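You operate a simulated robot arm through the tools that you are given. There is no shell and no other tool. Be economical: measure what you need, move in short steps, check, and stop when the job is done.

You are at the controls of a simulated robot arm. One attempt, no reset.

JOB
Set the air to 4 bar, tip the finished tube into the green catch tray, then shut the supply.
Fine: open the supply first; one tip; bring the trough level again.

It is judged by the outcome, as a careful person would: the job done as asked, and still so three seconds after it is handed in. It fails if anything else is knocked over, pushed out of place, dropped, spilled or broken.

ROBOT AND FRAMES
A 7-joint arm with a two-finger parallel gripper on a trunk, on a base that drives. Base frame: it is fixed to the floor where the robot stands at the start and does not move with it; the origin is under the middle of the robot, x ahead of it, y to its left, z up. Lengths are in mm, angles in degrees, forces in N, time in s.
Its first joint turns from -166.0 to 166.0 degrees. Places, roughly: blue valve lever [700, 0, 900]; drain tap [700, -100, 600]; inside of the green catch tray [700, 400, 700]; oil feed knob [700, -300, 700]. Payload 4.4 kg.
The tool frame sits at the grasp point between the pads (the TCP): z along the fingers, y along the line on which they close. The tips reach 23 mm beyond it. Largest opening 94 mm; finger width 38, thickness 10; the body of the gripper, 54 by 96 mm, starts 39 mm behind the TCP.
Orientation is told as [roll, pitch, yaw] about the base's x, y, z axes, in that order, counted from this pose: with the fingers straight down and closing along the base's y, the tool's x points along the base's -x, its y along +y and its z along -z.

CONTROLS
- The arm moves only by the tool play_rows. Its argument "motion" is text: rows parted by semicolons, each of 7 numbers parted by spaces: the shift along the tool's x, y, z in units of 50 mm (1.0 is 50 mm), then the turn, a rotation vector about the tool's x, y, z in units of 6 degrees (1.0 is 6 degrees), then the closure, from 0 (fully open) to 1 (shut). In form: dx dy dz ax ay az gripper; .... A call has 1 to 12 rows; each row shifts and turns the commanded pose from where the row before left it, along the tool's axes as they then stand. A call with a number of a shift or a turn outside -1 to 1 is refused whole. Each row takes 0.2 s and may step no farther than 50 mm and 8.6 degrees from the row before; otherwise, or with a gripper value out of range, the whole call is refused. Where a pose cannot be reached the arm comes as near as it can. A force on the tool above 40 N (or 10 N above the force at the start of the call, whichever is more), or a blocked arm, ends the call early, and 0.2 s more pass. The fingers move at their own pace (about 108 mm/s each) and stop on an object; they squeeze with about 32 N. The grip force told is the motor's: it shows also when the fingers shut on nothing. Time passes only in rows, and 0.2 s behind the last, so rows that do not move let the fingers close. It gives the time, the measured TCP pose, the force on the tool (base axes), the opening and the grip force at its end, in the units of the frame above (readings bear some noise), with the torque about the TCP (base axes, N m) and any sound that the robot's microphone picked up.
- Cameras (640 x 400 px; columns grow to the right, rows downward): "scene" is now at [184.8, 210.3, 1464.5]; the picture's right is [-0.25, -0.97, 0.00], its down [-0.58, 0.15, -0.80] and it looks along [0.77, -0.20, -0.60] (base axes); focal length 230 px, centre (320, 200). "wrist" rides on the gripper at [86, 16, -75] in the tool frame; the picture's right is [-0.18, 0.98, 0.00], its down [-0.58, -0.11, -0.81] and it looks along [-0.79, -0.15, 0.59] (tool axes); focal length 243 px, centre (320, 200). There is no depth. A picture from a camera that has moved, and an enlarged one, comes with that camera's place and axes in the base frame and with its lens.
- get_image(camera): a new picture of that camera. The clock stands still meanwhile.
- steer(legs): drives the robot by 1 to 6 legs, each [ahead, left, turn to the left] in mm, mm and degrees, along the robot's own axes; the way and the turn of a leg run together, so that a leg with both is an arc; at most 1500 mm and 180 degrees a leg. The arm and the cameras ride along, it lands a little off, and it stops where it bumps. It gives what a move gives.
- pan_tilt(pan, tilt): turns the head with the scene camera to pan (to the left, within 120 degrees either way) and tilt (down, from -29 to 69), counted from straight ahead of the robot. It gives what a move gives.
- zoom(camera, box): a new picture of the part [left, top, right, bottom] of that camera's present view, enlarged. The clock stands still meanwhile.
- sign_off(): hands the job in; it is judged then, once.

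Go step by step. Nothing tells you exact positions but the pictures and the camera data: compare them with the known pose of the tool, close in by small moves and look again before you grip or let go. The budget is 120 turns and 82 pictures, counting those below and the enlarged ones. Unless the task says otherwise, let go and move clear before handing in, and close with one line.

The tools are called after "Request:" by a JSON object that holds its "op" and its "data". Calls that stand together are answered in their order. play_rows: Moves the arm, as the interface text tells. Its arguments: {"type":"object","properties":{"motion":{"type":"string"}},"required":["motion"]} The other tools are called the same way: steer (legs) drives the base; pan_tilt (pan, tilt) turns the head that bears the scene camera; get_image (camera) takes a picture; zoom (camera, box) takes an enlarged picture of a part of a camera's view; sign_off () hands the job in.

At the start:

```text
time: 0.0
eef_pos: [631.8, -67.9, 1323.4]
ee_rot: [0.0, 0.0, 0.1]
ft_force: [0.2, 0.4, 0.3]
moment: [0.0, 0.01, 0.0]
opening: 94.4
finger_force: 0.0
robot x, y, heading: [2.3, 0.1, -0.0]
head pan, tilt: [-14.6, 36.9]
```

scene: 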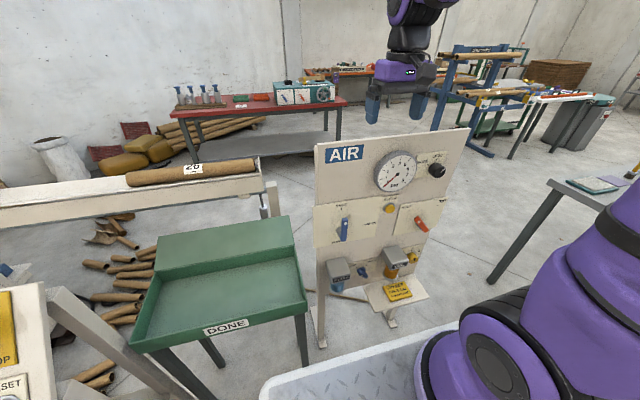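
wrist: 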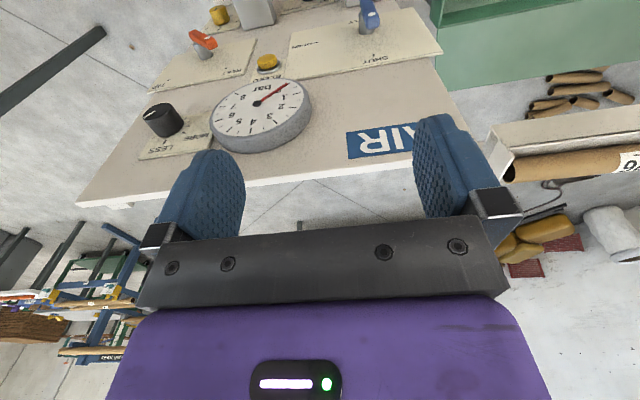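

I see an air panel with gauge, black regulator knob, blue and orange levers, yellow button, drains, and a notice. I'll enlarge the panel to read the labels.

Request:
{"op": "zoom", "data": {"camera": "scene", "box": [300, 120, 480, 232]}}

Request:
{"op": "zoom", "data": {"camera": "scene", "box": [300, 190, 480, 302]}}

Request:
{"op": "zoom", "data": {"camera": "scene", "box": [0, 140, 320, 340]}}

```text
3.56 times, centred on (390, 176) of scene
camera zoom: at [184.8, 210.3, 1464.5], right [-0.25, -0.97, 0.0], down [-0.58, 0.15, -0.8], along [0.77, -0.2, -0.6], focal length 819 px, centre (71, 285)
```

zoom: 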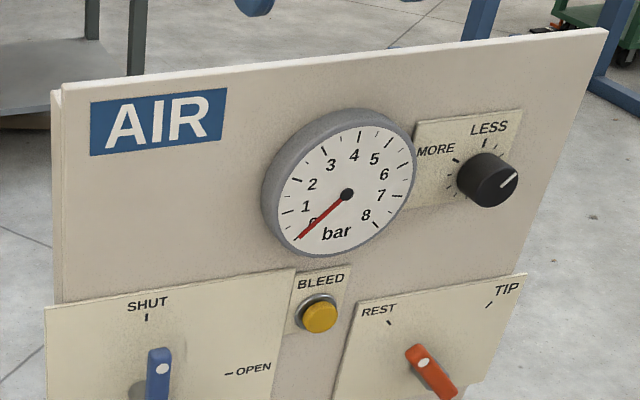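

```text
3.56 times, centred on (390, 246) of scene
camera zoom: at [184.8, 210.3, 1464.5], right [-0.25, -0.97, 0.0], down [-0.58, 0.15, -0.8], along [0.77, -0.2, -0.6], focal length 819 px, centre (71, 36)
```

zoom: 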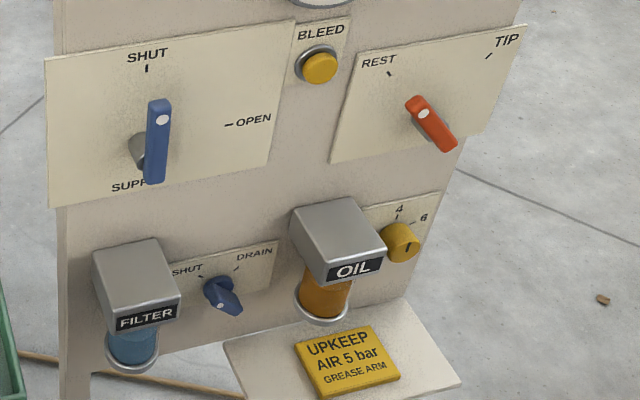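

```text
2.00 times, centred on (160, 240) of scene
camera zoom: at [184.8, 210.3, 1464.5], right [-0.25, -0.97, 0.0], down [-0.58, 0.15, -0.8], along [0.77, -0.2, -0.6], focal length 461 px, centre (640, 120)
```

zoom: 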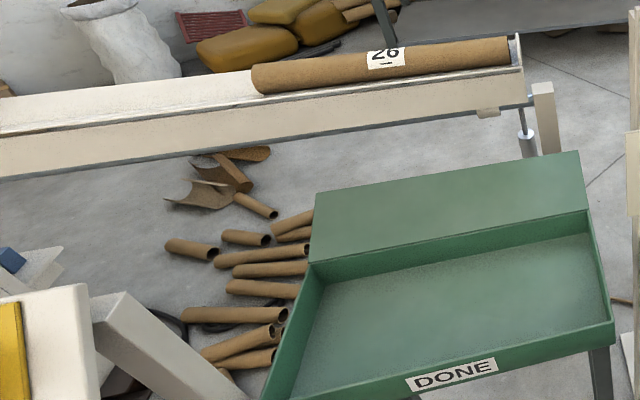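

The lever pointer (white dot) reads SHUT for the supply and REST-ish for the tip lever. The notice's 5 bar is an upkeep figure and the job asks for 4. I'll look left for anything else relevant and closer at the knob.

Request:
{"op": "pan_tilt", "data": {"pan": 45, "tilt": 40}}

Request:
{"op": "get_image", "data": {"camera": "scene"}}

Request:
{"op": "zoom", "data": {"camera": "wrist", "box": [120, 60, 320, 185]}}

```text
time: 1.3
eef_pos: [632.2, -67.6, 1324.4]
ee_rot: [0.1, 0.0, -0.1]
ft_force: [0.4, -0.5, 0.2]
moment: [-0.03, -0.05, 0.01]
opening: 93.9
finger_force: 0.0
robot x, y, heading: [0.6, -0.4, -0.0]
head pan, tilt: [45.0, 40.0]
```

```text
76 pictures are left
camera scene: at [160.9, 292.3, 1459.8], right [0.71, -0.71, 0.0], down [-0.45, -0.45, -0.77], along [0.54, 0.54, -0.64], focal length 230 px, centre (320, 200)
```

scene: 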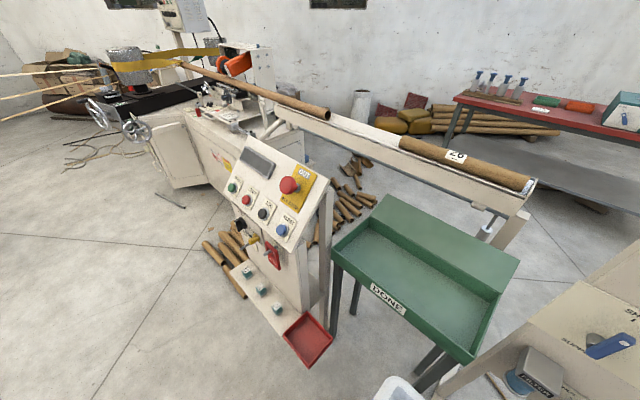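

```text
3.20 times, centred on (220, 122) of wrist
camera zoom: at [545.1, -51.3, 1398.1], right [0.18, 0.98, 0.0], down [0.58, -0.11, 0.81], along [0.79, -0.15, -0.59], focal length 776 px, centre (640, 448)
```

zoom: 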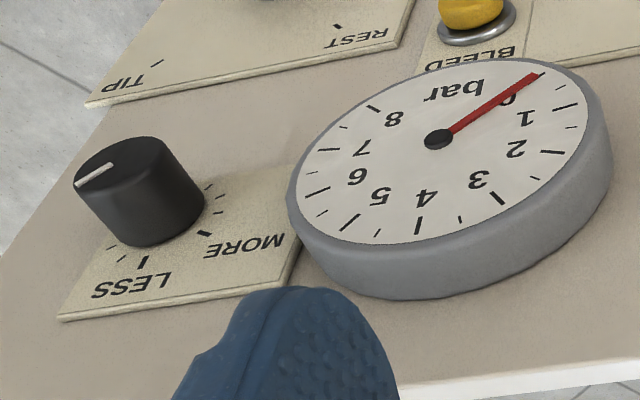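

The panel is around x≈710, knob near (683,-284,1128) and gauge near (708,-168,1110). MORE appears to be clockwise round from LESS. I'll pull the tool back and turn it to point horizontally at the panel.

Request:
{"op": "play_rows", "data": {"motion": "1 0 0 0 -1 0 0; 0.8 0 0 0 -1 0 0; 0 0 0 0 -1 0 0; 0 0 0 0 -1 0 0; 0 0 0 0 -1 0 0; 0 0 0 0 -1 0 0; 0 0 0 0 -1 0 0; 0 0 0 0 -1 0 0; 0 0 0 0 -1 0 0; 0 0 0 0 -1 0 0; 0 0 0 0 -1 0 0; 0 0 0 0 -1 0 0"}}

Request:
{"op": "pan_tilt", "data": {"pan": -20, "tilt": 40}}

Request:
{"op": "get_image", "data": {"camera": "scene"}}

```text
time: 3.9
eef_pos: [578.6, -67.7, 1378.6]
ee_rot: [-0.1, -72.0, 0.0]
ft_force: [0.5, -0.6, -0.6]
moment: [0.02, 0.01, 0.03]
opening: 93.9
finger_force: 0.1
out of reach, approached as far as the arm can: row 9, 10, 11, 12
robot x, y, heading: [-2.8, -1.0, -0.3]
head pan, tilt: [45.0, 40.0]
```

```text
time: 5.2
eef_pos: [578.5, -68.5, 1378.6]
ee_rot: [0.0, -72.0, 0.0]
ft_force: [0.4, 1.0, -0.1]
moment: [0.0, -0.03, 0.0]
opening: 94.1
finger_force: 0.0
robot x, y, heading: [2.1, -2.4, -0.1]
head pan, tilt: [-20.0, 40.0]
```

```text
74 pictures are left
camera scene: at [180.6, 203.3, 1459.8], right [-0.34, -0.94, 0.0], down [-0.6, 0.22, -0.77], along [0.72, -0.26, -0.64], focal length 230 px, centre (320, 200)
```

scene: 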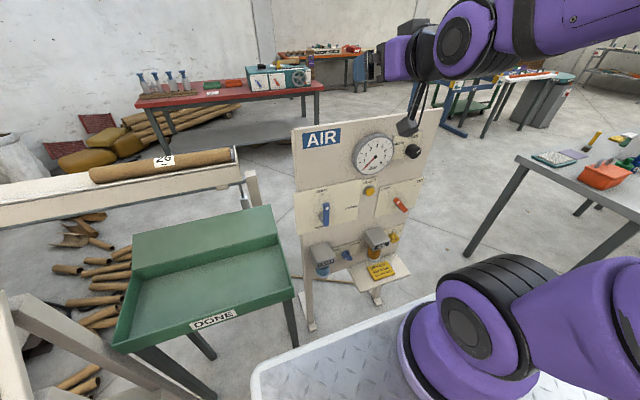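

The arm is short of reach at this height. I'll lower the tool in front of the panel, well clear of it, and finish the rotation.

Request:
{"op": "play_rows", "data": {"motion": "1 0 0 0 0 0 0; 1 0 0 0 0 0 0; 1 0 0 0 0 0 0; 1 0 0 0 0 0 0; 1 0 0 0 -1 0 0; 1 0 0 0 -1 0 0; 0 0 0 0 -1 0 0"}}

Request:
{"op": "get_image", "data": {"camera": "wrist"}}

Request:
{"op": "get_image", "data": {"camera": "scene"}}

```text
time: 6.8
eef_pos: [699.4, -61.5, 1316.6]
ee_rot: [-167.6, -89.9, 167.6]
ft_force: [-0.2, 0.9, 0.5]
moment: [-0.02, 0.04, 0.01]
opening: 94.1
finger_force: 0.2
out of reach, approached as far as the arm can: row 1, 2, 3, 4, 5, 6, 7
robot x, y, heading: [-1.7, 1.5, -0.3]
head pan, tilt: [-20.0, 40.0]
```

```text
73 pictures are left
camera wrist: at [624.3, -45.3, 1230.4], right [0.0, 0.98, 0.18], down [-0.81, -0.11, 0.58], along [0.59, -0.15, 0.79], focal length 243 px, centre (320, 200)
```

wrist: 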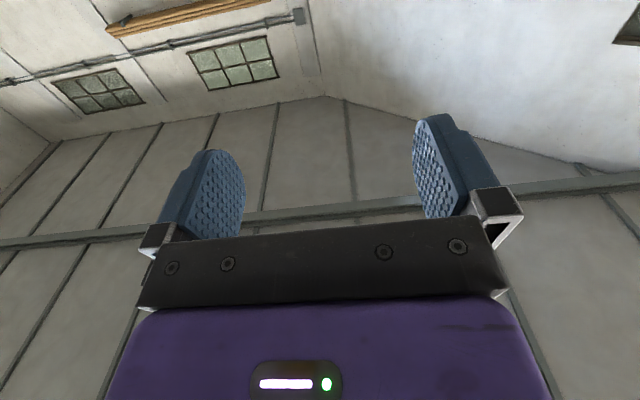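

```text
72 pictures are left
camera scene: at [180.0, 203.2, 1459.9], right [-0.34, -0.94, 0.0], down [-0.6, 0.22, -0.77], along [0.72, -0.26, -0.64], focal length 230 px, centre (320, 200)
```

scene: 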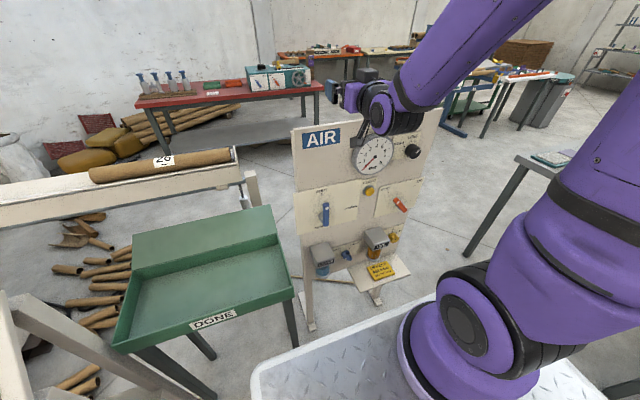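

Working close in limits the horizontal tool, so I want to back the base off about 200 mm. First I'll check behind.

Request:
{"op": "pan_tilt", "data": {"pan": 120, "tilt": 45}}

Request:
{"op": "get_image", "data": {"camera": "scene"}}

Request:
{"op": "pan_tilt", "data": {"pan": -120, "tilt": 45}}

Request:
{"op": "get_image", "data": {"camera": "scene"}}

```text
time: 9.1
eef_pos: [698.0, -61.1, 1317.4]
ee_rot: [-2.1, -89.9, 2.2]
ft_force: [0.1, 0.0, -0.1]
moment: [0.01, 0.02, 0.02]
opening: 94.0
finger_force: 0.0
robot x, y, heading: [-3.2, -2.7, -0.2]
head pan, tilt: [120.0, 45.0]
```

```text
71 pictures are left
camera scene: at [60.1, 302.7, 1452.6], right [0.87, 0.5, 0.0], down [0.35, -0.61, -0.71], along [-0.35, 0.61, -0.71], focal length 230 px, centre (320, 200)
```

scene: 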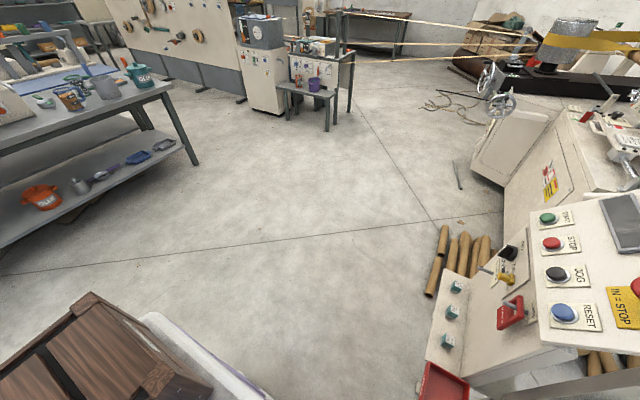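

```text
time: 12.5
eef_pos: [699.4, -62.0, 1316.5]
ee_rot: [-2.1, -89.9, 2.3]
ft_force: [-0.2, -1.0, 0.5]
moment: [-0.01, -0.01, 0.01]
opening: 93.9
finger_force: 0.0
robot x, y, heading: [-1.1, -0.8, -0.1]
head pan, tilt: [-120.0, 45.0]
```

```text
70 pictures are left
camera scene: at [60.1, 161.8, 1452.6], right [-0.87, 0.5, 0.0], down [0.35, 0.61, -0.71], along [-0.35, -0.61, -0.71], focal length 230 px, centre (320, 200)
```

scene: 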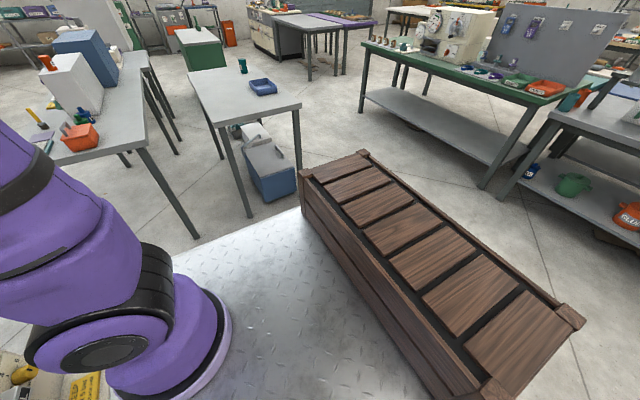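

Behind is clear for well over a metre. I'll back off 200 mm and turn the head back.

Request:
{"op": "steer", "data": {"legs": [[-200, 0, 0]]}}

Request:
{"op": "play_rows", "data": {"motion": "1 0 0 0 0 0 0; 1 0 0 0 0 0 0; 1 0 0 0 0 0 0; 1 0 0 0 0 0 0; 0 -1 0 0 0 0 0; 0 -1 0 0 0 0 0"}}

Request:
{"op": "pan_tilt", "data": {"pan": -20, "tilt": 30}}

Request:
{"op": "get_image", "data": {"camera": "scene"}}

Request:
{"op": "get_image", "data": {"camera": "wrist"}}

```text
time: 14.1
eef_pos: [498.2, -65.5, 1317.1]
ee_rot: [-2.5, -90.1, 2.0]
ft_force: [0.1, -0.2, 0.6]
moment: [-0.01, -0.02, 0.0]
opening: 94.0
finger_force: 0.0
robot x, y, heading: [-198.1, -0.8, -0.7]
head pan, tilt: [-120.0, 45.0]
```

```text
time: 15.5
eef_pos: [541.7, -169.0, 1127.1]
ee_rot: [-57.2, -90.1, 56.8]
ft_force: [0.5, 0.7, -0.7]
moment: [0.03, 0.01, -0.04]
opening: 93.8
finger_force: 0.1
out of reach, approached as far as the arm can: row 1, 2, 3
robot x, y, heading: [-197.9, -0.5, -0.4]
head pan, tilt: [-120.0, 45.0]
```

```text
time: 17.2
eef_pos: [541.6, -168.3, 1126.6]
ee_rot: [-4.4, -90.1, 3.9]
ft_force: [-0.2, -0.3, 1.3]
moment: [0.0, -0.01, -0.02]
opening: 94.0
finger_force: 0.1
robot x, y, heading: [-197.6, 5.3, -0.5]
head pan, tilt: [-20.0, 30.0]
```

```text
69 pictures are left
camera scene: at [-12.5, 200.5, 1475.2], right [-0.35, -0.94, 0.0], down [-0.47, 0.18, -0.87], along [0.81, -0.3, -0.5], focal length 230 px, centre (320, 200)
```

scene: 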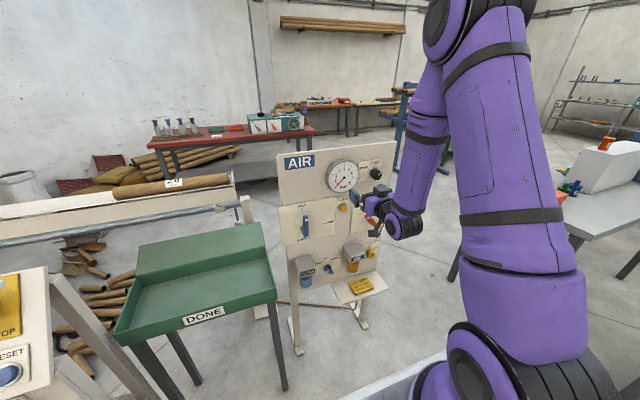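

```text
68 pictures are left
camera wrist: at [467.6, -151.9, 1040.2], right [0.01, 0.98, 0.18], down [-0.81, -0.1, 0.58], along [0.59, -0.15, 0.79], focal length 243 px, centre (320, 200)
```

wrist: 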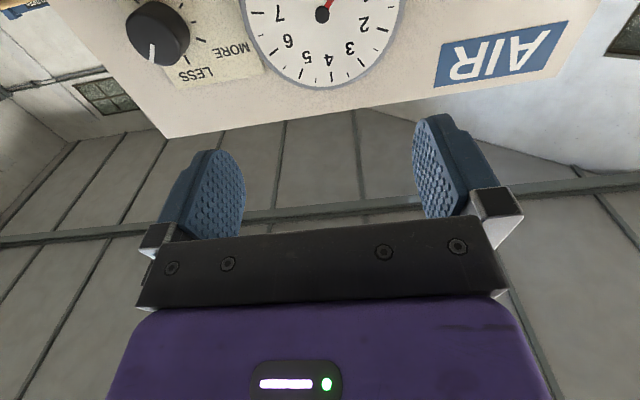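

Request:
{"op": "zoom", "data": {"camera": "scene", "box": [270, 140, 430, 240]}}

Request:
{"op": "zoom", "data": {"camera": "scene", "box": [270, 200, 430, 300]}}

```text
4.00 times, centred on (350, 190) of scene
camera zoom: at [-12.5, 200.5, 1475.2], right [-0.35, -0.94, 0.0], down [-0.47, 0.18, -0.87], along [0.81, -0.3, -0.5], focal length 922 px, centre (200, 240)
```

zoom: 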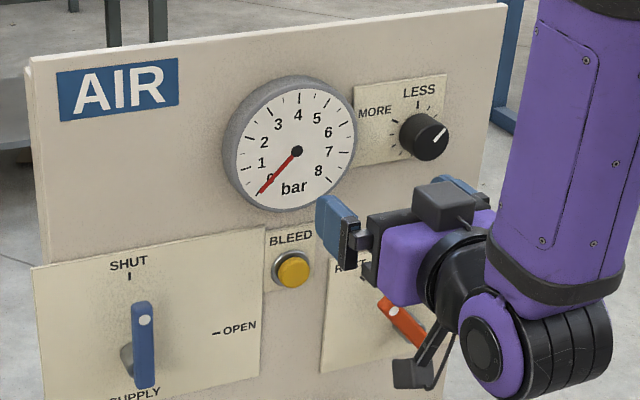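

```text
4.00 times, centred on (350, 250) of scene
camera zoom: at [-12.5, 200.5, 1475.2], right [-0.35, -0.94, 0.0], down [-0.47, 0.18, -0.87], along [0.81, -0.3, -0.5], focal length 922 px, centre (200, 0)
```

zoom: 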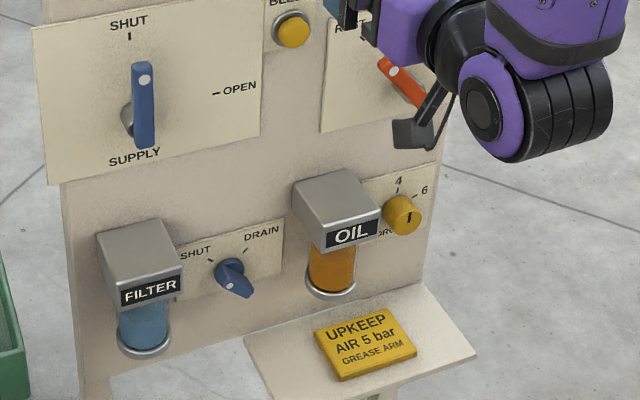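

Refined positions: gauge face (708,-167,1109), knob face (708,-311,1098), blue lever tip about (700,-5,956) pivoting near z≈885, and orange lever pivot about (700,-340,840). I'll drop down to get a second view of the levers with the wrist camera.

Request:
{"op": "play_rows", "data": {"motion": "1 0.5 0 0 0 0 1; 1 0.5 0 0 0 0 1; 1 0.5 0 0 0 0 1; 1 0 0 0 0 0 1; 1 0 0 0 0 0 1"}}

Request:
{"op": "get_image", "data": {"camera": "wrist"}}

Request:
{"op": "get_image", "data": {"camera": "scene"}}

```text
refused: row 1 steps farther than a row can; nothing moved
```

```text
65 pictures are left
camera wrist: at [467.6, -151.9, 1040.2], right [0.01, 0.98, 0.18], down [-0.81, -0.1, 0.58], along [0.59, -0.15, 0.79], focal length 243 px, centre (320, 200)
```

wrist: 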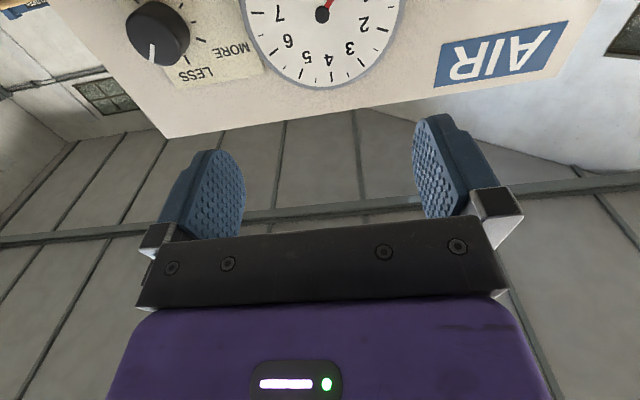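

```text
64 pictures are left
camera scene: at [-12.5, 200.5, 1475.2], right [-0.35, -0.94, 0.0], down [-0.47, 0.18, -0.87], along [0.81, -0.3, -0.5], focal length 230 px, centre (320, 200)
```

scene: 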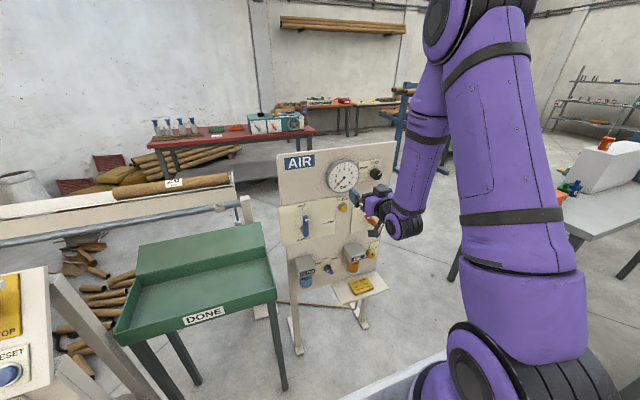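

The combined step was too long, so I'll repeat with shorter ones.

Request:
{"op": "play_rows", "data": {"motion": "0.9 0.4 0 0 0 0 1; 0.9 0.4 0 0 0 0 1; 0.9 0.4 0 0 0 0 1; 0.9 0.4 0 0 0 0 1; 0.9 0.4 0 0 0 0 1; 0.5 0 0 0 0 0 1"}}

Request:
{"op": "get_image", "data": {"camera": "wrist"}}

```text
time: 18.6
eef_pos: [545.0, -67.4, 881.6]
ee_rot: [-32.2, -89.9, 31.8]
ft_force: [-0.4, 0.0, 0.2]
moment: [0.0, 0.01, 0.01]
opening: 0.0
finger_force: 31.6
robot x, y, heading: [-199.7, -0.7, -0.5]
head pan, tilt: [-20.0, 30.0]
```

```text
63 pictures are left
camera wrist: at [469.9, -50.3, 794.6], right [0.01, 0.98, 0.18], down [-0.81, -0.1, 0.58], along [0.59, -0.15, 0.79], focal length 243 px, centre (320, 200)
```

wrist: 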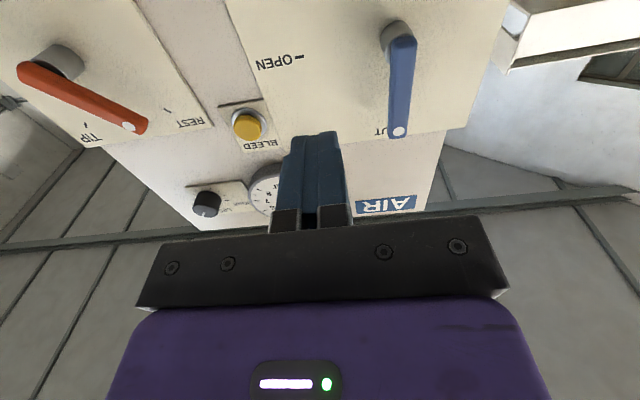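

The wrist view is good: blue lever front at x≈682, its pivot at (0,900) in y/z, tip near z 980, plate at x≈728. I'll go to the left of the lever's tip with closed fingers and move forward.

Request:
{"op": "play_rows", "data": {"motion": "-0.5 0.75 0 0 0 0 1; -0.5 0.75 0 0 0 0 1; -0.47 0.75 0 0 0 0 1; 0 0 0.9 0 0 0 1; 0 0 0.9 0 0 0 1; 0 0 0.5 0 0 0 1"}}

Request:
{"op": "get_image", "data": {"camera": "wrist"}}

Request:
{"op": "zoom", "data": {"camera": "scene", "box": [230, 140, 390, 240]}}

```text
time: 20.0
eef_pos: [657.2, 43.4, 950.8]
ee_rot: [8.9, -90.0, -9.4]
ft_force: [-0.1, -0.1, 0.0]
moment: [-0.01, 0.02, 0.04]
opening: 0.0
finger_force: 32.1
robot x, y, heading: [-198.4, -0.3, -0.5]
head pan, tilt: [-20.0, 30.0]
```

```text
62 pictures are left
camera wrist: at [584.5, 59.9, 864.1], right [0.01, 0.98, 0.18], down [-0.81, -0.1, 0.58], along [0.59, -0.15, 0.79], focal length 243 px, centre (320, 200)
```

wrist: 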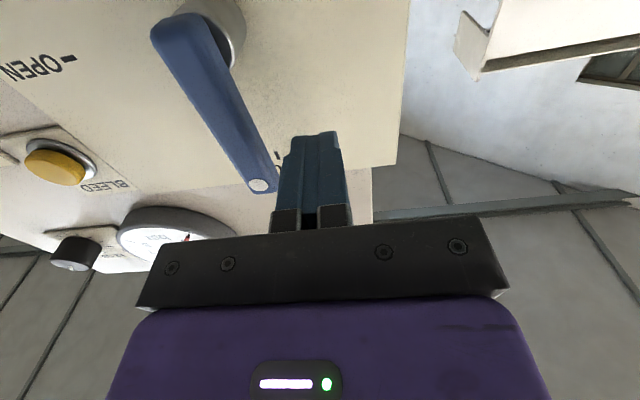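

```text
4.00 times, centred on (310, 190) of scene
camera zoom: at [-12.6, 200.6, 1475.2], right [-0.35, -0.94, 0.0], down [-0.47, 0.17, -0.87], along [0.81, -0.3, -0.5], focal length 922 px, centre (360, 240)
```

zoom: 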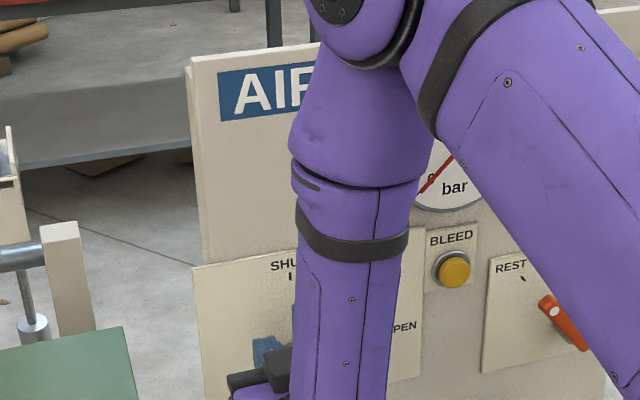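

Placement confirmed. Now forward 20 mm and push the lever clockwise along its arc towards OPEN.

Request:
{"op": "play_rows", "data": {"motion": "0 0 0.4 0 0 0 1; -0.08 -0.5 0 0 0 0 1; -0.04 -0.27 0 0 0 0 1; -0.04 -0.27 0 0 0 0 1; 0.08 -0.26 0 0 0 0 1; 0.09 -0.26 0 0 0 0 1; 0.23 -0.2 0 0 0 0 1; 0.23 -0.2 0 0 0 0 1; 0 0 0 0 0 0 1"}}

Request:
{"op": "get_image", "data": {"camera": "wrist"}}

```text
time: 22.0
eef_pos: [676.8, -54.0, 928.7]
ee_rot: [11.9, -90.0, -12.5]
ft_force: [0.2, 0.0, -0.8]
moment: [0.01, -0.01, 0.0]
opening: 0.0
finger_force: 31.8
robot x, y, heading: [-199.1, 2.2, -0.3]
head pan, tilt: [-20.0, 30.0]
```

```text
60 pictures are left
camera wrist: at [603.9, -36.7, 842.6], right [0.01, 0.98, 0.18], down [-0.81, -0.1, 0.58], along [0.59, -0.15, 0.79], focal length 243 px, centre (320, 200)
```

wrist: 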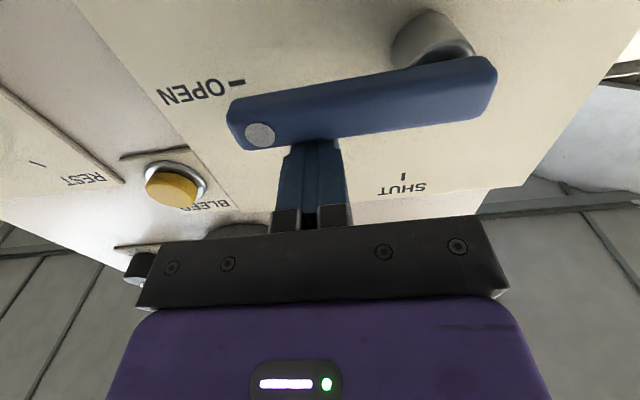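

The lever is at OPEN, essentially horizontal. A small nudge will confirm the stop, and then I'll check the gauge.

Request:
{"op": "play_rows", "data": {"motion": "0.06 0 0 0 0 0 1; 0.06 0 0 0 0 0 1; 0 0 0 0 0 0 1"}}

Request:
{"op": "play_rows", "data": {"motion": "-0.6 0 0 0 0 0 1; 0 0 -0.9 0 0 0 1; 0 0 -0.9 0 0 0 1; 0 0 -0.6 0 0 0 0;0 0 0 0 0 0 0"}}

Request:
{"op": "get_image", "data": {"camera": "wrist"}}

Request:
{"op": "zoom", "data": {"camera": "scene", "box": [270, 140, 430, 240]}}

```text
time: 22.6
eef_pos: [678.0, -53.4, 929.3]
ee_rot: [-179.3, -89.2, 178.7]
ft_force: [-2.9, -0.6, 11.6]
moment: [0.03, 0.01, 0.11]
opening: 0.1
finger_force: 32.1
robot x, y, heading: [-196.6, 1.6, -0.5]
head pan, tilt: [-20.0, 30.0]
stopped in row 3: the force on the tool passed its limit at 45 N (the readings are from after the stop); the commanded pose is now the measured one
```

```text
time: 23.8
eef_pos: [558.3, -52.8, 954.8]
ee_rot: [-179.4, -89.4, 178.8]
ft_force: [-0.6, -1.0, 0.2]
moment: [-0.01, 0.02, -0.06]
opening: 94.0
finger_force: 0.0
robot x, y, heading: [-200.7, 1.4, -0.4]
head pan, tilt: [-20.0, 30.0]
```

```text
59 pictures are left
camera wrist: at [485.7, -36.2, 867.2], right [0.01, 0.98, 0.18], down [-0.81, -0.1, 0.57], along [0.58, -0.15, 0.8], focal length 243 px, centre (320, 200)
```

wrist: 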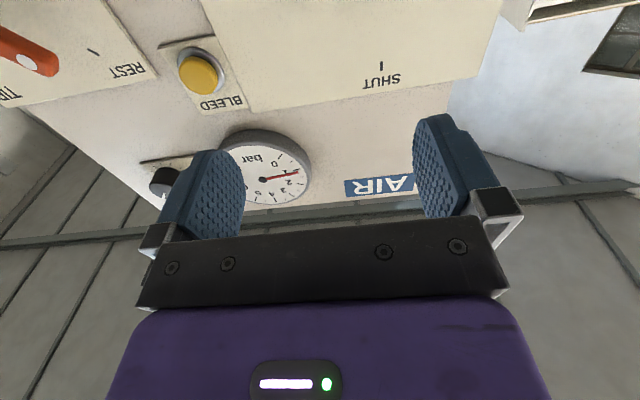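

```text
4.00 times, centred on (350, 190) of scene
camera zoom: at [-12.4, 200.5, 1475.2], right [-0.35, -0.94, 0.0], down [-0.47, 0.18, -0.87], along [0.81, -0.3, -0.5], focal length 922 px, centre (200, 240)
```

zoom: 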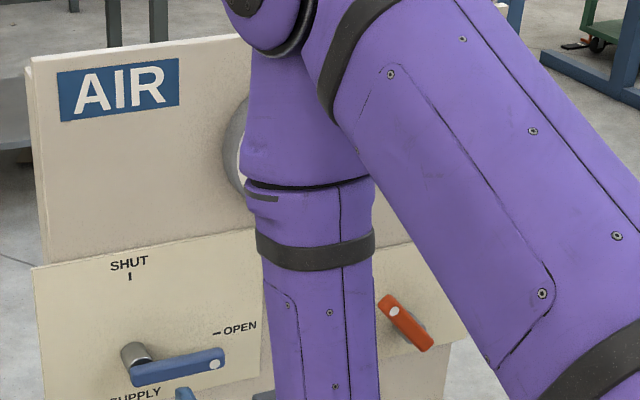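

The supply is open and the gauge shows about 1.5 bar. Next I'll go to in front of the regulator knob and look.

Request:
{"op": "play_rows", "data": {"motion": "-0.48 -0.86 0 0 0 0 0; -0.48 -0.86 0 0 0 0 0; -0.48 -0.86 0 0 0 0 0; -0.48 -0.86 0 0 0 0 0; -0.48 -0.86 0 0 0 0 0; -0.47 -0.86 0 0 0 0 0; 0 0 0.7 0 0 0 0;0 0 0 0 0 0 0"}}

Request:
{"op": "get_image", "data": {"camera": "wrist"}}

Request:
{"op": "zoom", "data": {"camera": "scene", "box": [270, 140, 430, 240]}}

```text
time: 25.6
eef_pos: [588.8, -310.6, 1100.9]
ee_rot: [-179.3, -89.4, 178.7]
ft_force: [-0.8, -0.5, -0.1]
moment: [0.02, 0.04, 0.01]
opening: 94.0
finger_force: 0.1
robot x, y, heading: [-197.7, 0.8, -0.4]
head pan, tilt: [-20.0, 30.0]
```

```text
57 pictures are left
camera wrist: at [515.2, -292.8, 1013.7], right [0.01, 0.98, 0.18], down [-0.81, -0.1, 0.57], along [0.58, -0.15, 0.8], focal length 243 px, centre (320, 200)
```

wrist: 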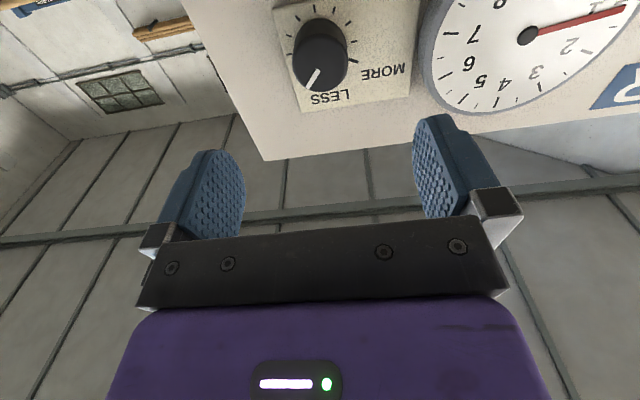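

```text
4.00 times, centred on (350, 190) of scene
camera zoom: at [-12.4, 200.4, 1475.2], right [-0.35, -0.94, 0.0], down [-0.47, 0.18, -0.87], along [0.81, -0.3, -0.5], focal length 922 px, centre (200, 240)
```

zoom: 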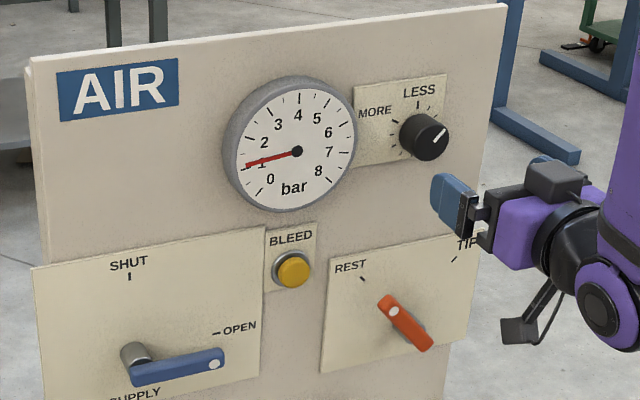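

The gauge now reads 1 bar and the knob centre is confirmed at (y −310, z 1100). I'll pre-roll the gripper 60° counter-clockwise and move in around the knob.

Request:
{"op": "play_rows", "data": {"motion": "0 0 0 0 0 -1 0; 0 0 0 0 0 -1 0; 0 0 0 0 0 -1 0; 0 0 0 0 0 -1 0; 0 0 0 0 0 -1 0; 0 0 0 0 0 -1 0; 0 0 0 0 0 -1 0; 0 0 0 0 0 -1 0; 0 0 0 0 0 -1 0; 0 0 0 0 0 -1 0; 0 0 0.8 0 0 0 0; 0 0 0.6 0 0 0 0"}}

Request:
{"op": "get_image", "data": {"camera": "wrist"}}

Request:
{"op": "zoom", "data": {"camera": "scene", "box": [270, 140, 430, 240]}}

```text
time: 28.2
eef_pos: [660.3, -311.0, 1100.8]
ee_rot: [-90.7, -30.0, 89.8]
ft_force: [-0.5, 0.5, -0.3]
moment: [0.02, 0.03, 0.03]
opening: 93.9
finger_force: 0.1
robot x, y, heading: [-194.4, 3.7, -0.5]
head pan, tilt: [-20.0, 30.0]
```

```text
55 pictures are left
camera wrist: at [585.5, -376.5, 1042.3], right [0.01, 0.65, -0.76], down [-0.81, 0.46, 0.38], along [0.59, 0.61, 0.53], focal length 243 px, centre (320, 200)
```

wrist: 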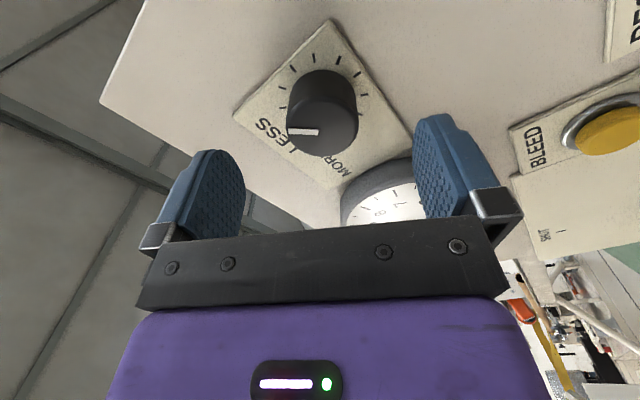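

```text
4.00 times, centred on (350, 190) of scene
camera zoom: at [-12.7, 200.4, 1475.2], right [-0.35, -0.94, 0.0], down [-0.47, 0.18, -0.87], along [0.81, -0.3, -0.5], focal length 922 px, centre (200, 240)
```

zoom: 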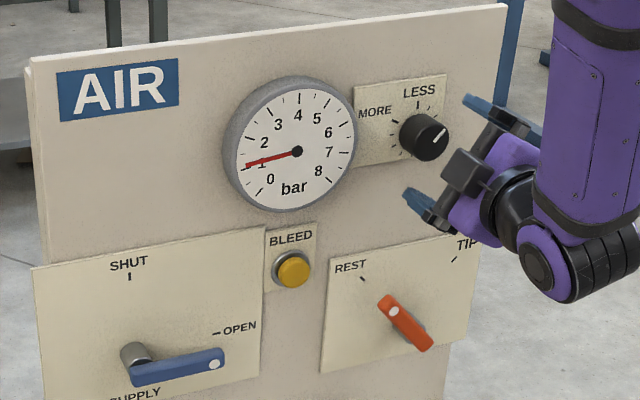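

Centred. I'll advance 38 mm and close on the knob.

Request:
{"op": "play_rows", "data": {"motion": "0 0 0.4 0 0 0 0; 0 0 0.38 0 0 0 0; 0 0 0 0 0 0 0.6; 0 0 0 0 0 0 0.6; 0 0 0 0 0 0 0.6; 0 0 0 0 0 0 0.6"}}

Request:
{"op": "get_image", "data": {"camera": "wrist"}}

```text
time: 29.6
eef_pos: [697.9, -311.1, 1099.5]
ee_rot: [-90.5, -30.0, 89.8]
ft_force: [-4.3, 10.5, -17.9]
moment: [0.02, 0.94, 0.69]
opening: 40.7
finger_force: 44.7
robot x, y, heading: [-200.7, -0.9, -0.6]
head pan, tilt: [-20.0, 30.0]
```

```text
53 pictures are left
camera wrist: at [623.1, -377.5, 1041.2], right [0.01, 0.65, -0.76], down [-0.81, 0.45, 0.38], along [0.59, 0.61, 0.53], focal length 243 px, centre (320, 200)
```

wrist: 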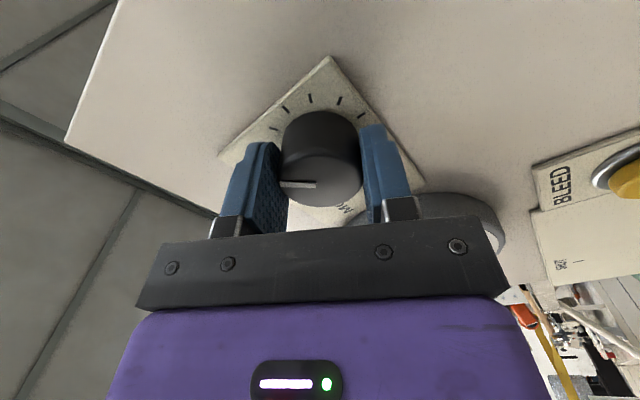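

Gripped, but with a 20 N sideways load, so the grip is slightly off-centre. I'll ease the tool along its +y.

Request:
{"op": "play_rows", "data": {"motion": "0 0.04 0 0 0 0 0.6; 0 0 0 0 0 0 0.6"}}

```text
time: 30.2
eef_pos: [697.4, -311.2, 1099.8]
ee_rot: [-90.6, -30.0, 89.8]
ft_force: [-10.8, 9.2, -17.5]
moment: [-0.06, 0.75, 1.11]
opening: 40.7
finger_force: 45.1
robot x, y, heading: [-197.5, 1.9, -0.6]
head pan, tilt: [-20.0, 30.0]
```

Request:
{"op": "play_rows", "data": {"motion": "0 0.06 0 0 0 0 0.6; 0 0 0 0 0 0 0.6"}}

```text
time: 30.8
eef_pos: [697.5, -311.6, 1099.1]
ee_rot: [-90.8, -29.9, 89.8]
ft_force: [-10.8, 0.7, -1.5]
moment: [-0.01, 0.9, 0.09]
opening: 41.0
finger_force: 44.9
robot x, y, heading: [-198.9, 2.6, -0.3]
head pan, tilt: [-20.0, 30.0]
```

The load is now gone. I'll turn clockwise about 42° and read the gauge.

Request:
{"op": "play_rows", "data": {"motion": "0 0 0 0 0 1 0.6; 0 0 0 0 0 1 0.6; 0 0 0 0 0 1 0.6; 0 0 0 0 0 1 0.6; 0 0 0 0 0 1 0.6; 0 0 0 0 0 1 0.6; 0 0 0 0 0 1 0.6; 0 0 0 0 0 0 0.6"}}

Request:
{"op": "zoom", "data": {"camera": "scene", "box": [270, 140, 430, 240]}}

```text
time: 32.6
eef_pos: [697.3, -310.1, 1097.7]
ee_rot: [-92.2, -72.1, 91.7]
ft_force: [-9.5, -18.5, 18.1]
moment: [0.09, 0.39, 0.61]
opening: 40.5
finger_force: 45.2
robot x, y, heading: [-197.2, 1.4, -0.5]
head pan, tilt: [-20.0, 30.0]
```

```text
4.00 times, centred on (350, 190) of scene
camera zoom: at [-13.6, 199.8, 1475.4], right [-0.35, -0.94, 0.0], down [-0.47, 0.18, -0.87], along [0.81, -0.3, -0.5], focal length 922 px, centre (200, 240)
```

zoom: 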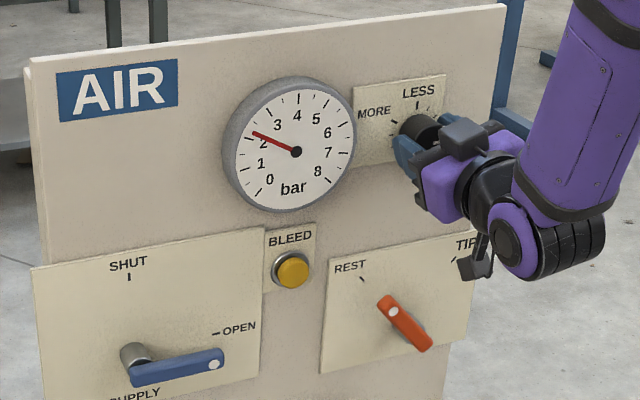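

The gauge is at about 2.15 bar: 42° gave about 1.15 bar, so clockwise is more. I'll relieve the side load and turn another 54°.

Request:
{"op": "play_rows", "data": {"motion": "-0.03 -0.06 0 0 0 0 0.6; 0 0 0 0 0 1 0.6; 0 0 0 0 0 1 0.6; 0 0 0 0 0 1 0.6; 0 0 0 0 0 1 0.6; 0 0 0 0 0 1 0.6; 0 0 0 0 0 1 0.6; 0 0 0 0 0 1 0.6; 0 0 0 0 0 1 0.6; 0 0 0 0 0 1 0.6; 0 0 0 0 0 0 0.6; 0 0 0 0 0 0 0.6"}}

Request:
{"op": "zoom", "data": {"camera": "scene", "box": [310, 150, 374, 190]}}

```text
time: 35.2
eef_pos: [698.9, -309.7, 1099.9]
ee_rot: [91.0, -54.1, -91.2]
ft_force: [-22.9, 27.6, -11.5]
moment: [0.01, 0.26, 0.37]
opening: 40.6
finger_force: 45.2
robot x, y, heading: [-199.1, 0.7, -0.5]
head pan, tilt: [-20.0, 30.0]
```

```text
10.00 times, centred on (342, 170) of scene
camera zoom: at [-12.9, 201.7, 1475.1], right [-0.35, -0.94, 0.0], down [-0.47, 0.17, -0.87], along [0.81, -0.3, -0.5], focal length 2304 px, centre (100, 500)
```

zoom: 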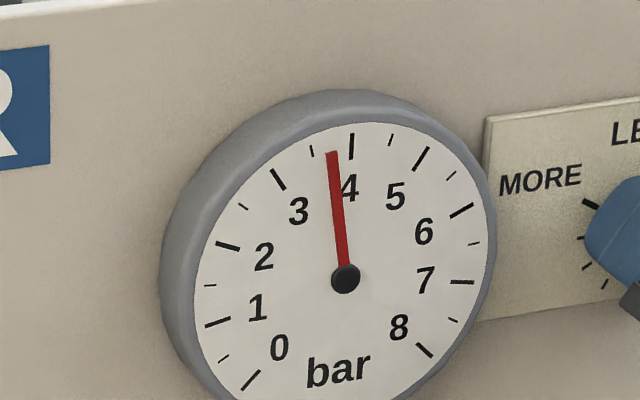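

The gauge reads about 3.76 bar. I'll relieve the load and turn about 8° more.

Request:
{"op": "play_rows", "data": {"motion": "0.05 0.03 -0.03 0 0 0 0.6; 0 0 0 0 0 0.7 0.6; 0 0 0 0 0 0.6 0.6; 0 0 0 0 0 0 0.6; 0 0 0 0 0 0 0.6"}}

Request:
{"op": "zoom", "data": {"camera": "scene", "box": [310, 150, 374, 190]}}

```text
time: 36.4
eef_pos: [698.4, -310.1, 1098.8]
ee_rot: [91.1, -46.3, -91.5]
ft_force: [23.5, 3.3, 16.9]
moment: [0.0, 0.23, -0.89]
opening: 40.3
finger_force: 44.7
robot x, y, heading: [-202.8, -0.0, -0.6]
head pan, tilt: [-20.0, 30.0]
```

```text
10.00 times, centred on (342, 170) of scene
camera zoom: at [-11.8, 200.8, 1475.1], right [-0.35, -0.94, 0.0], down [-0.47, 0.17, -0.87], along [0.81, -0.3, -0.5], focal length 2304 px, centre (100, 500)
```

zoom: 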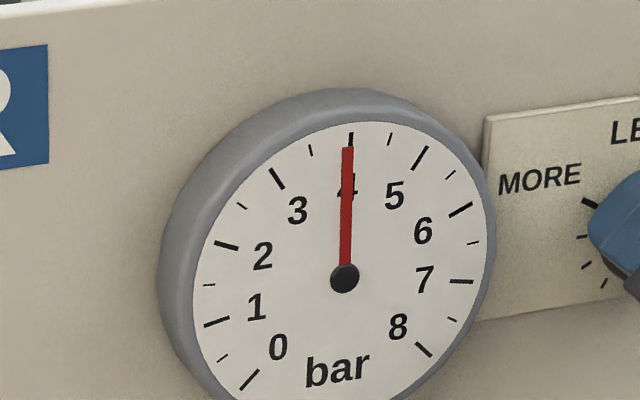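

It is practically on 4 bar. I'll release gently, back out and check.

Request:
{"op": "play_rows", "data": {"motion": "0 0 0 0 0 0 0.5; 0 0 0 0 0 0 0.3; 0 0 0 0 0 0 0; 0 0 0 0 0 0 0; 0 0 -0.5 0 0 0 0; 0 0 -0.9 0 0 0 0; 0 0 -0.9 0 0 0 0; 0 0 -0.3 0 0 0 0"}}

Request:
{"op": "zoom", "data": {"camera": "scene", "box": [310, 150, 374, 190]}}

```text
time: 38.2
eef_pos: [567.5, -307.1, 1096.1]
ee_rot: [90.9, -46.1, -91.2]
ft_force: [-0.4, 0.0, -0.7]
moment: [0.01, 0.0, -0.01]
opening: 94.0
finger_force: 0.1
robot x, y, heading: [-200.9, 4.0, -0.6]
head pan, tilt: [-20.0, 30.0]
```

```text
10.00 times, centred on (342, 170) of scene
camera zoom: at [-12.2, 200.6, 1475.2], right [-0.35, -0.94, 0.0], down [-0.47, 0.17, -0.87], along [0.81, -0.3, -0.5], focal length 2304 px, centre (100, 500)
```

zoom: 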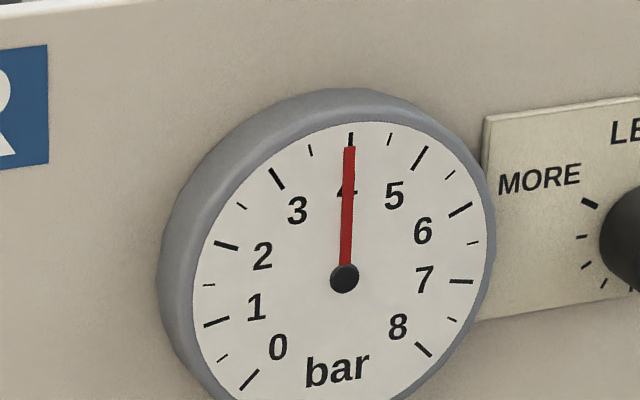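

4.0 bar holds. Now I'll roll back level, close the fingers, and go down to view the orange lever.

Request:
{"op": "play_rows", "data": {"motion": "0 0 0 0 0 -1 1; 0 0 0 0 0 -1 1; 0 0 0 0 0 -1 1; 0 0 0 0 0 -1 1; 0 0 0 0 0 -1 1; 0 0 0 0 0 -1 1; 0 0 0 0 0 -1 1; 0 0 0 0 0 -0.33 1; 0.9 0.2 0 0 0 0 1; 0.9 0.2 0 0 0 0 1; 0.9 0.2 0 0 0 0 1; 0.9 0.2 0 0 0 0 1"}}

Request:
{"op": "get_image", "data": {"camera": "wrist"}}

Request:
{"op": "zoom", "data": {"camera": "scene", "box": [270, 160, 430, 260]}}

```text
time: 40.8
eef_pos: [572.9, -266.9, 915.3]
ee_rot: [-160.8, -89.3, 160.2]
ft_force: [0.1, 0.1, 0.1]
moment: [0.03, 0.01, -0.01]
opening: 0.0
finger_force: 31.8
robot x, y, heading: [-202.1, -0.9, -0.6]
head pan, tilt: [-20.0, 30.0]
```

```text
48 pictures are left
camera wrist: at [498.6, -250.8, 826.8], right [0.01, 0.98, 0.18], down [-0.81, -0.1, 0.57], along [0.58, -0.15, 0.8], focal length 243 px, centre (320, 200)
```

wrist: 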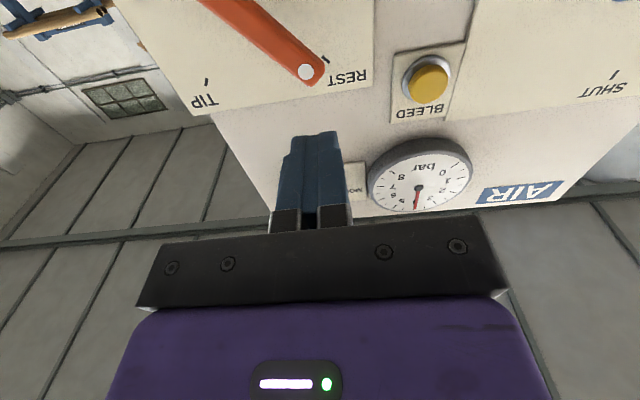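

```text
4.00 times, centred on (350, 210) of scene
camera zoom: at [-12.9, 200.6, 1475.2], right [-0.35, -0.94, 0.0], down [-0.47, 0.18, -0.87], along [0.81, -0.3, -0.5], focal length 922 px, centre (200, 160)
```

zoom: 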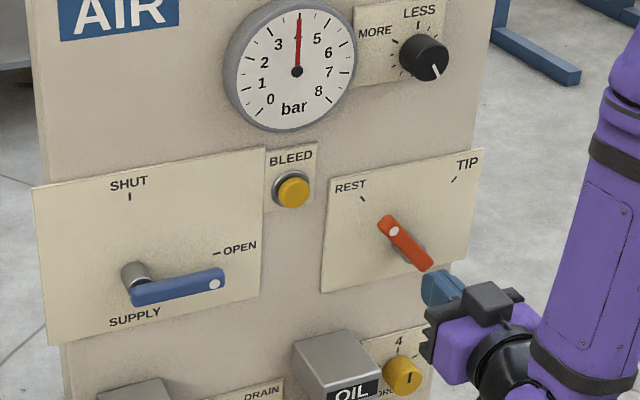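

Orange pivot is about (−324, 860) in y/z, at REST about 40° left; TIP is about 40° right. I'll insert the closed fingers to the left of the lever.

Request:
{"op": "play_rows", "data": {"motion": "0.7 0.38 0 0 0 0 1; 0 0 0.9 0 0 0 1; 0 0 0.9 0 0 0 1; 0 0 0.28 0 0 0 1; 0 0 0 0 0 0 1"}}

Request:
{"op": "get_image", "data": {"camera": "wrist"}}

Request:
{"op": "get_image", "data": {"camera": "scene"}}

```text
time: 42.0
eef_pos: [675.7, -250.4, 884.3]
ee_rot: [-164.0, -89.4, 163.4]
ft_force: [0.9, -1.2, -0.3]
moment: [0.01, -0.04, 0.01]
opening: 0.0
finger_force: 32.0
robot x, y, heading: [-199.1, 1.4, -0.2]
head pan, tilt: [-20.0, 30.0]
```

```text
46 pictures are left
camera wrist: at [602.5, -234.0, 796.8], right [0.01, 0.98, 0.18], down [-0.81, -0.1, 0.57], along [0.58, -0.15, 0.8], focal length 243 px, centre (320, 200)
```

wrist: 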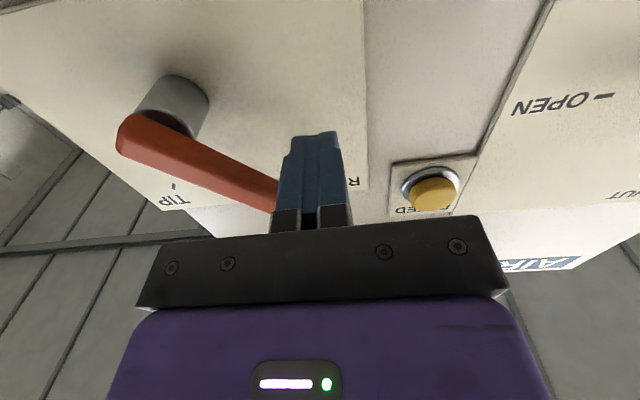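

```text
45 pictures are left
camera scene: at [-12.4, 200.5, 1475.2], right [-0.35, -0.94, 0.0], down [-0.47, 0.17, -0.87], along [0.81, -0.3, -0.5], focal length 230 px, centre (320, 200)
```

scene: 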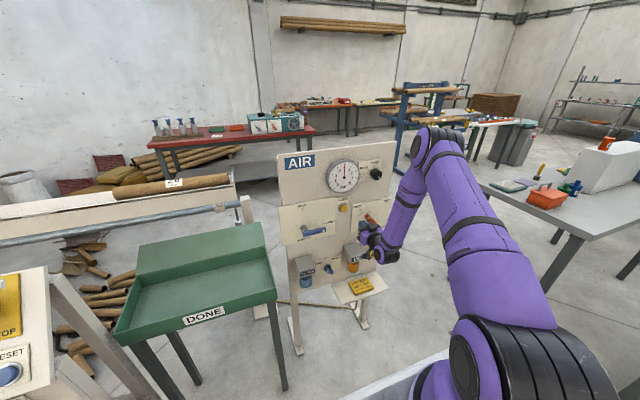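

In place. Pushing the lever along its arc to TIP.

Request:
{"op": "play_rows", "data": {"motion": "0.04 -0.38 0 0 0 0 1; -0.19 -0.15 0 0 0 0 1; -0.19 -0.15 0 0 0 0 1; -0.11 -0.22 0 0 0 0 1; -0.11 -0.22 0 0 0 0 1; -0.1 -0.27 0 0 0 0 1; -0.02 -0.33 0 0 0 0 1; 0.04 -0.07 0 0 0 0 1"}}

Request:
{"op": "get_image", "data": {"camera": "wrist"}}

Request:
{"op": "get_image", "data": {"camera": "scene"}}

```text
time: 43.8
eef_pos: [672.7, -338.3, 919.0]
ee_rot: [-168.9, -89.1, 168.5]
ft_force: [-15.2, 19.1, 20.2]
moment: [0.15, 0.12, -0.01]
opening: 0.0
finger_force: 32.2
robot x, y, heading: [-200.4, 0.5, -0.3]
head pan, tilt: [-20.0, 30.0]
```

```text
44 pictures are left
camera wrist: at [600.2, -321.0, 830.5], right [0.0, 0.98, 0.18], down [-0.82, -0.1, 0.57], along [0.58, -0.15, 0.8], focal length 243 px, centre (320, 200)
```

wrist: 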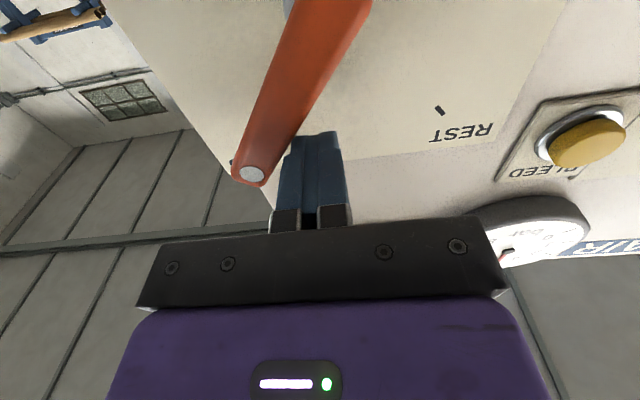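

```text
43 pictures are left
camera scene: at [-14.1, 201.8, 1475.2], right [-0.35, -0.94, 0.0], down [-0.47, 0.17, -0.87], along [0.81, -0.3, -0.5], focal length 230 px, centre (320, 200)
```

scene: 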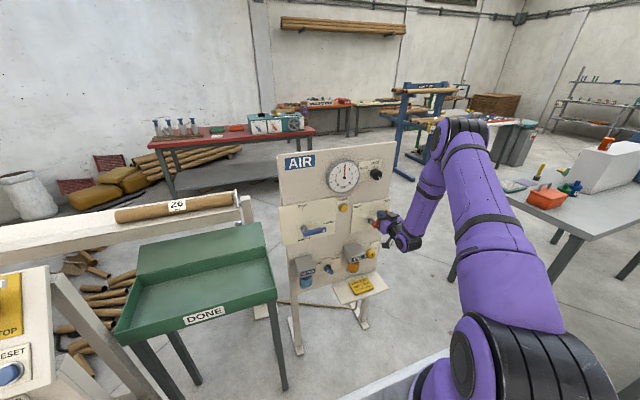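

The lever is against its TIP stop and the trough is tipping. Let me wait a moment.

Request:
{"op": "play_rows", "data": {"motion": "0 0 0 0 0 0 1; 0 0 0 0 0 0 1; 0 0 0 0 0 0 1; 0 0 0 0 0 0 1; 0 0 0 0 0 0 1"}}

Request:
{"op": "get_image", "data": {"camera": "scene"}}

```text
time: 44.8
eef_pos: [673.8, -337.4, 917.7]
ee_rot: [-171.4, -89.1, 171.0]
ft_force: [-10.3, 9.0, 11.2]
moment: [0.07, 0.08, -0.02]
opening: 0.0
finger_force: 32.2
robot x, y, heading: [-204.5, 3.3, -0.4]
head pan, tilt: [-20.0, 30.0]
stopped in row 4: the force on the tool passed its limit at 42 N (the readings are from after the stop); the commanded pose is now the measured one
```

```text
42 pictures are left
camera scene: at [-13.4, 201.3, 1475.2], right [-0.35, -0.94, 0.0], down [-0.47, 0.17, -0.87], along [0.81, -0.3, -0.5], focal length 230 px, centre (320, 200)
```

scene: 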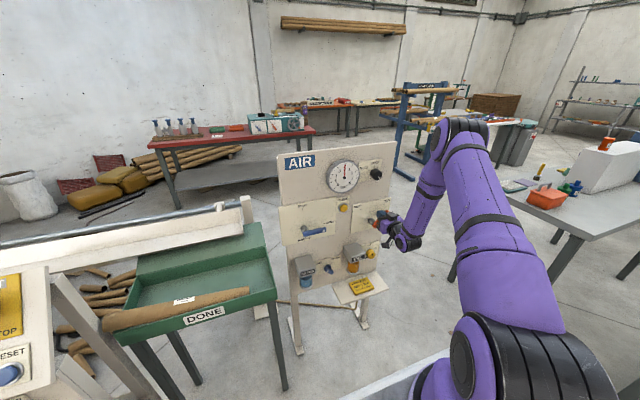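

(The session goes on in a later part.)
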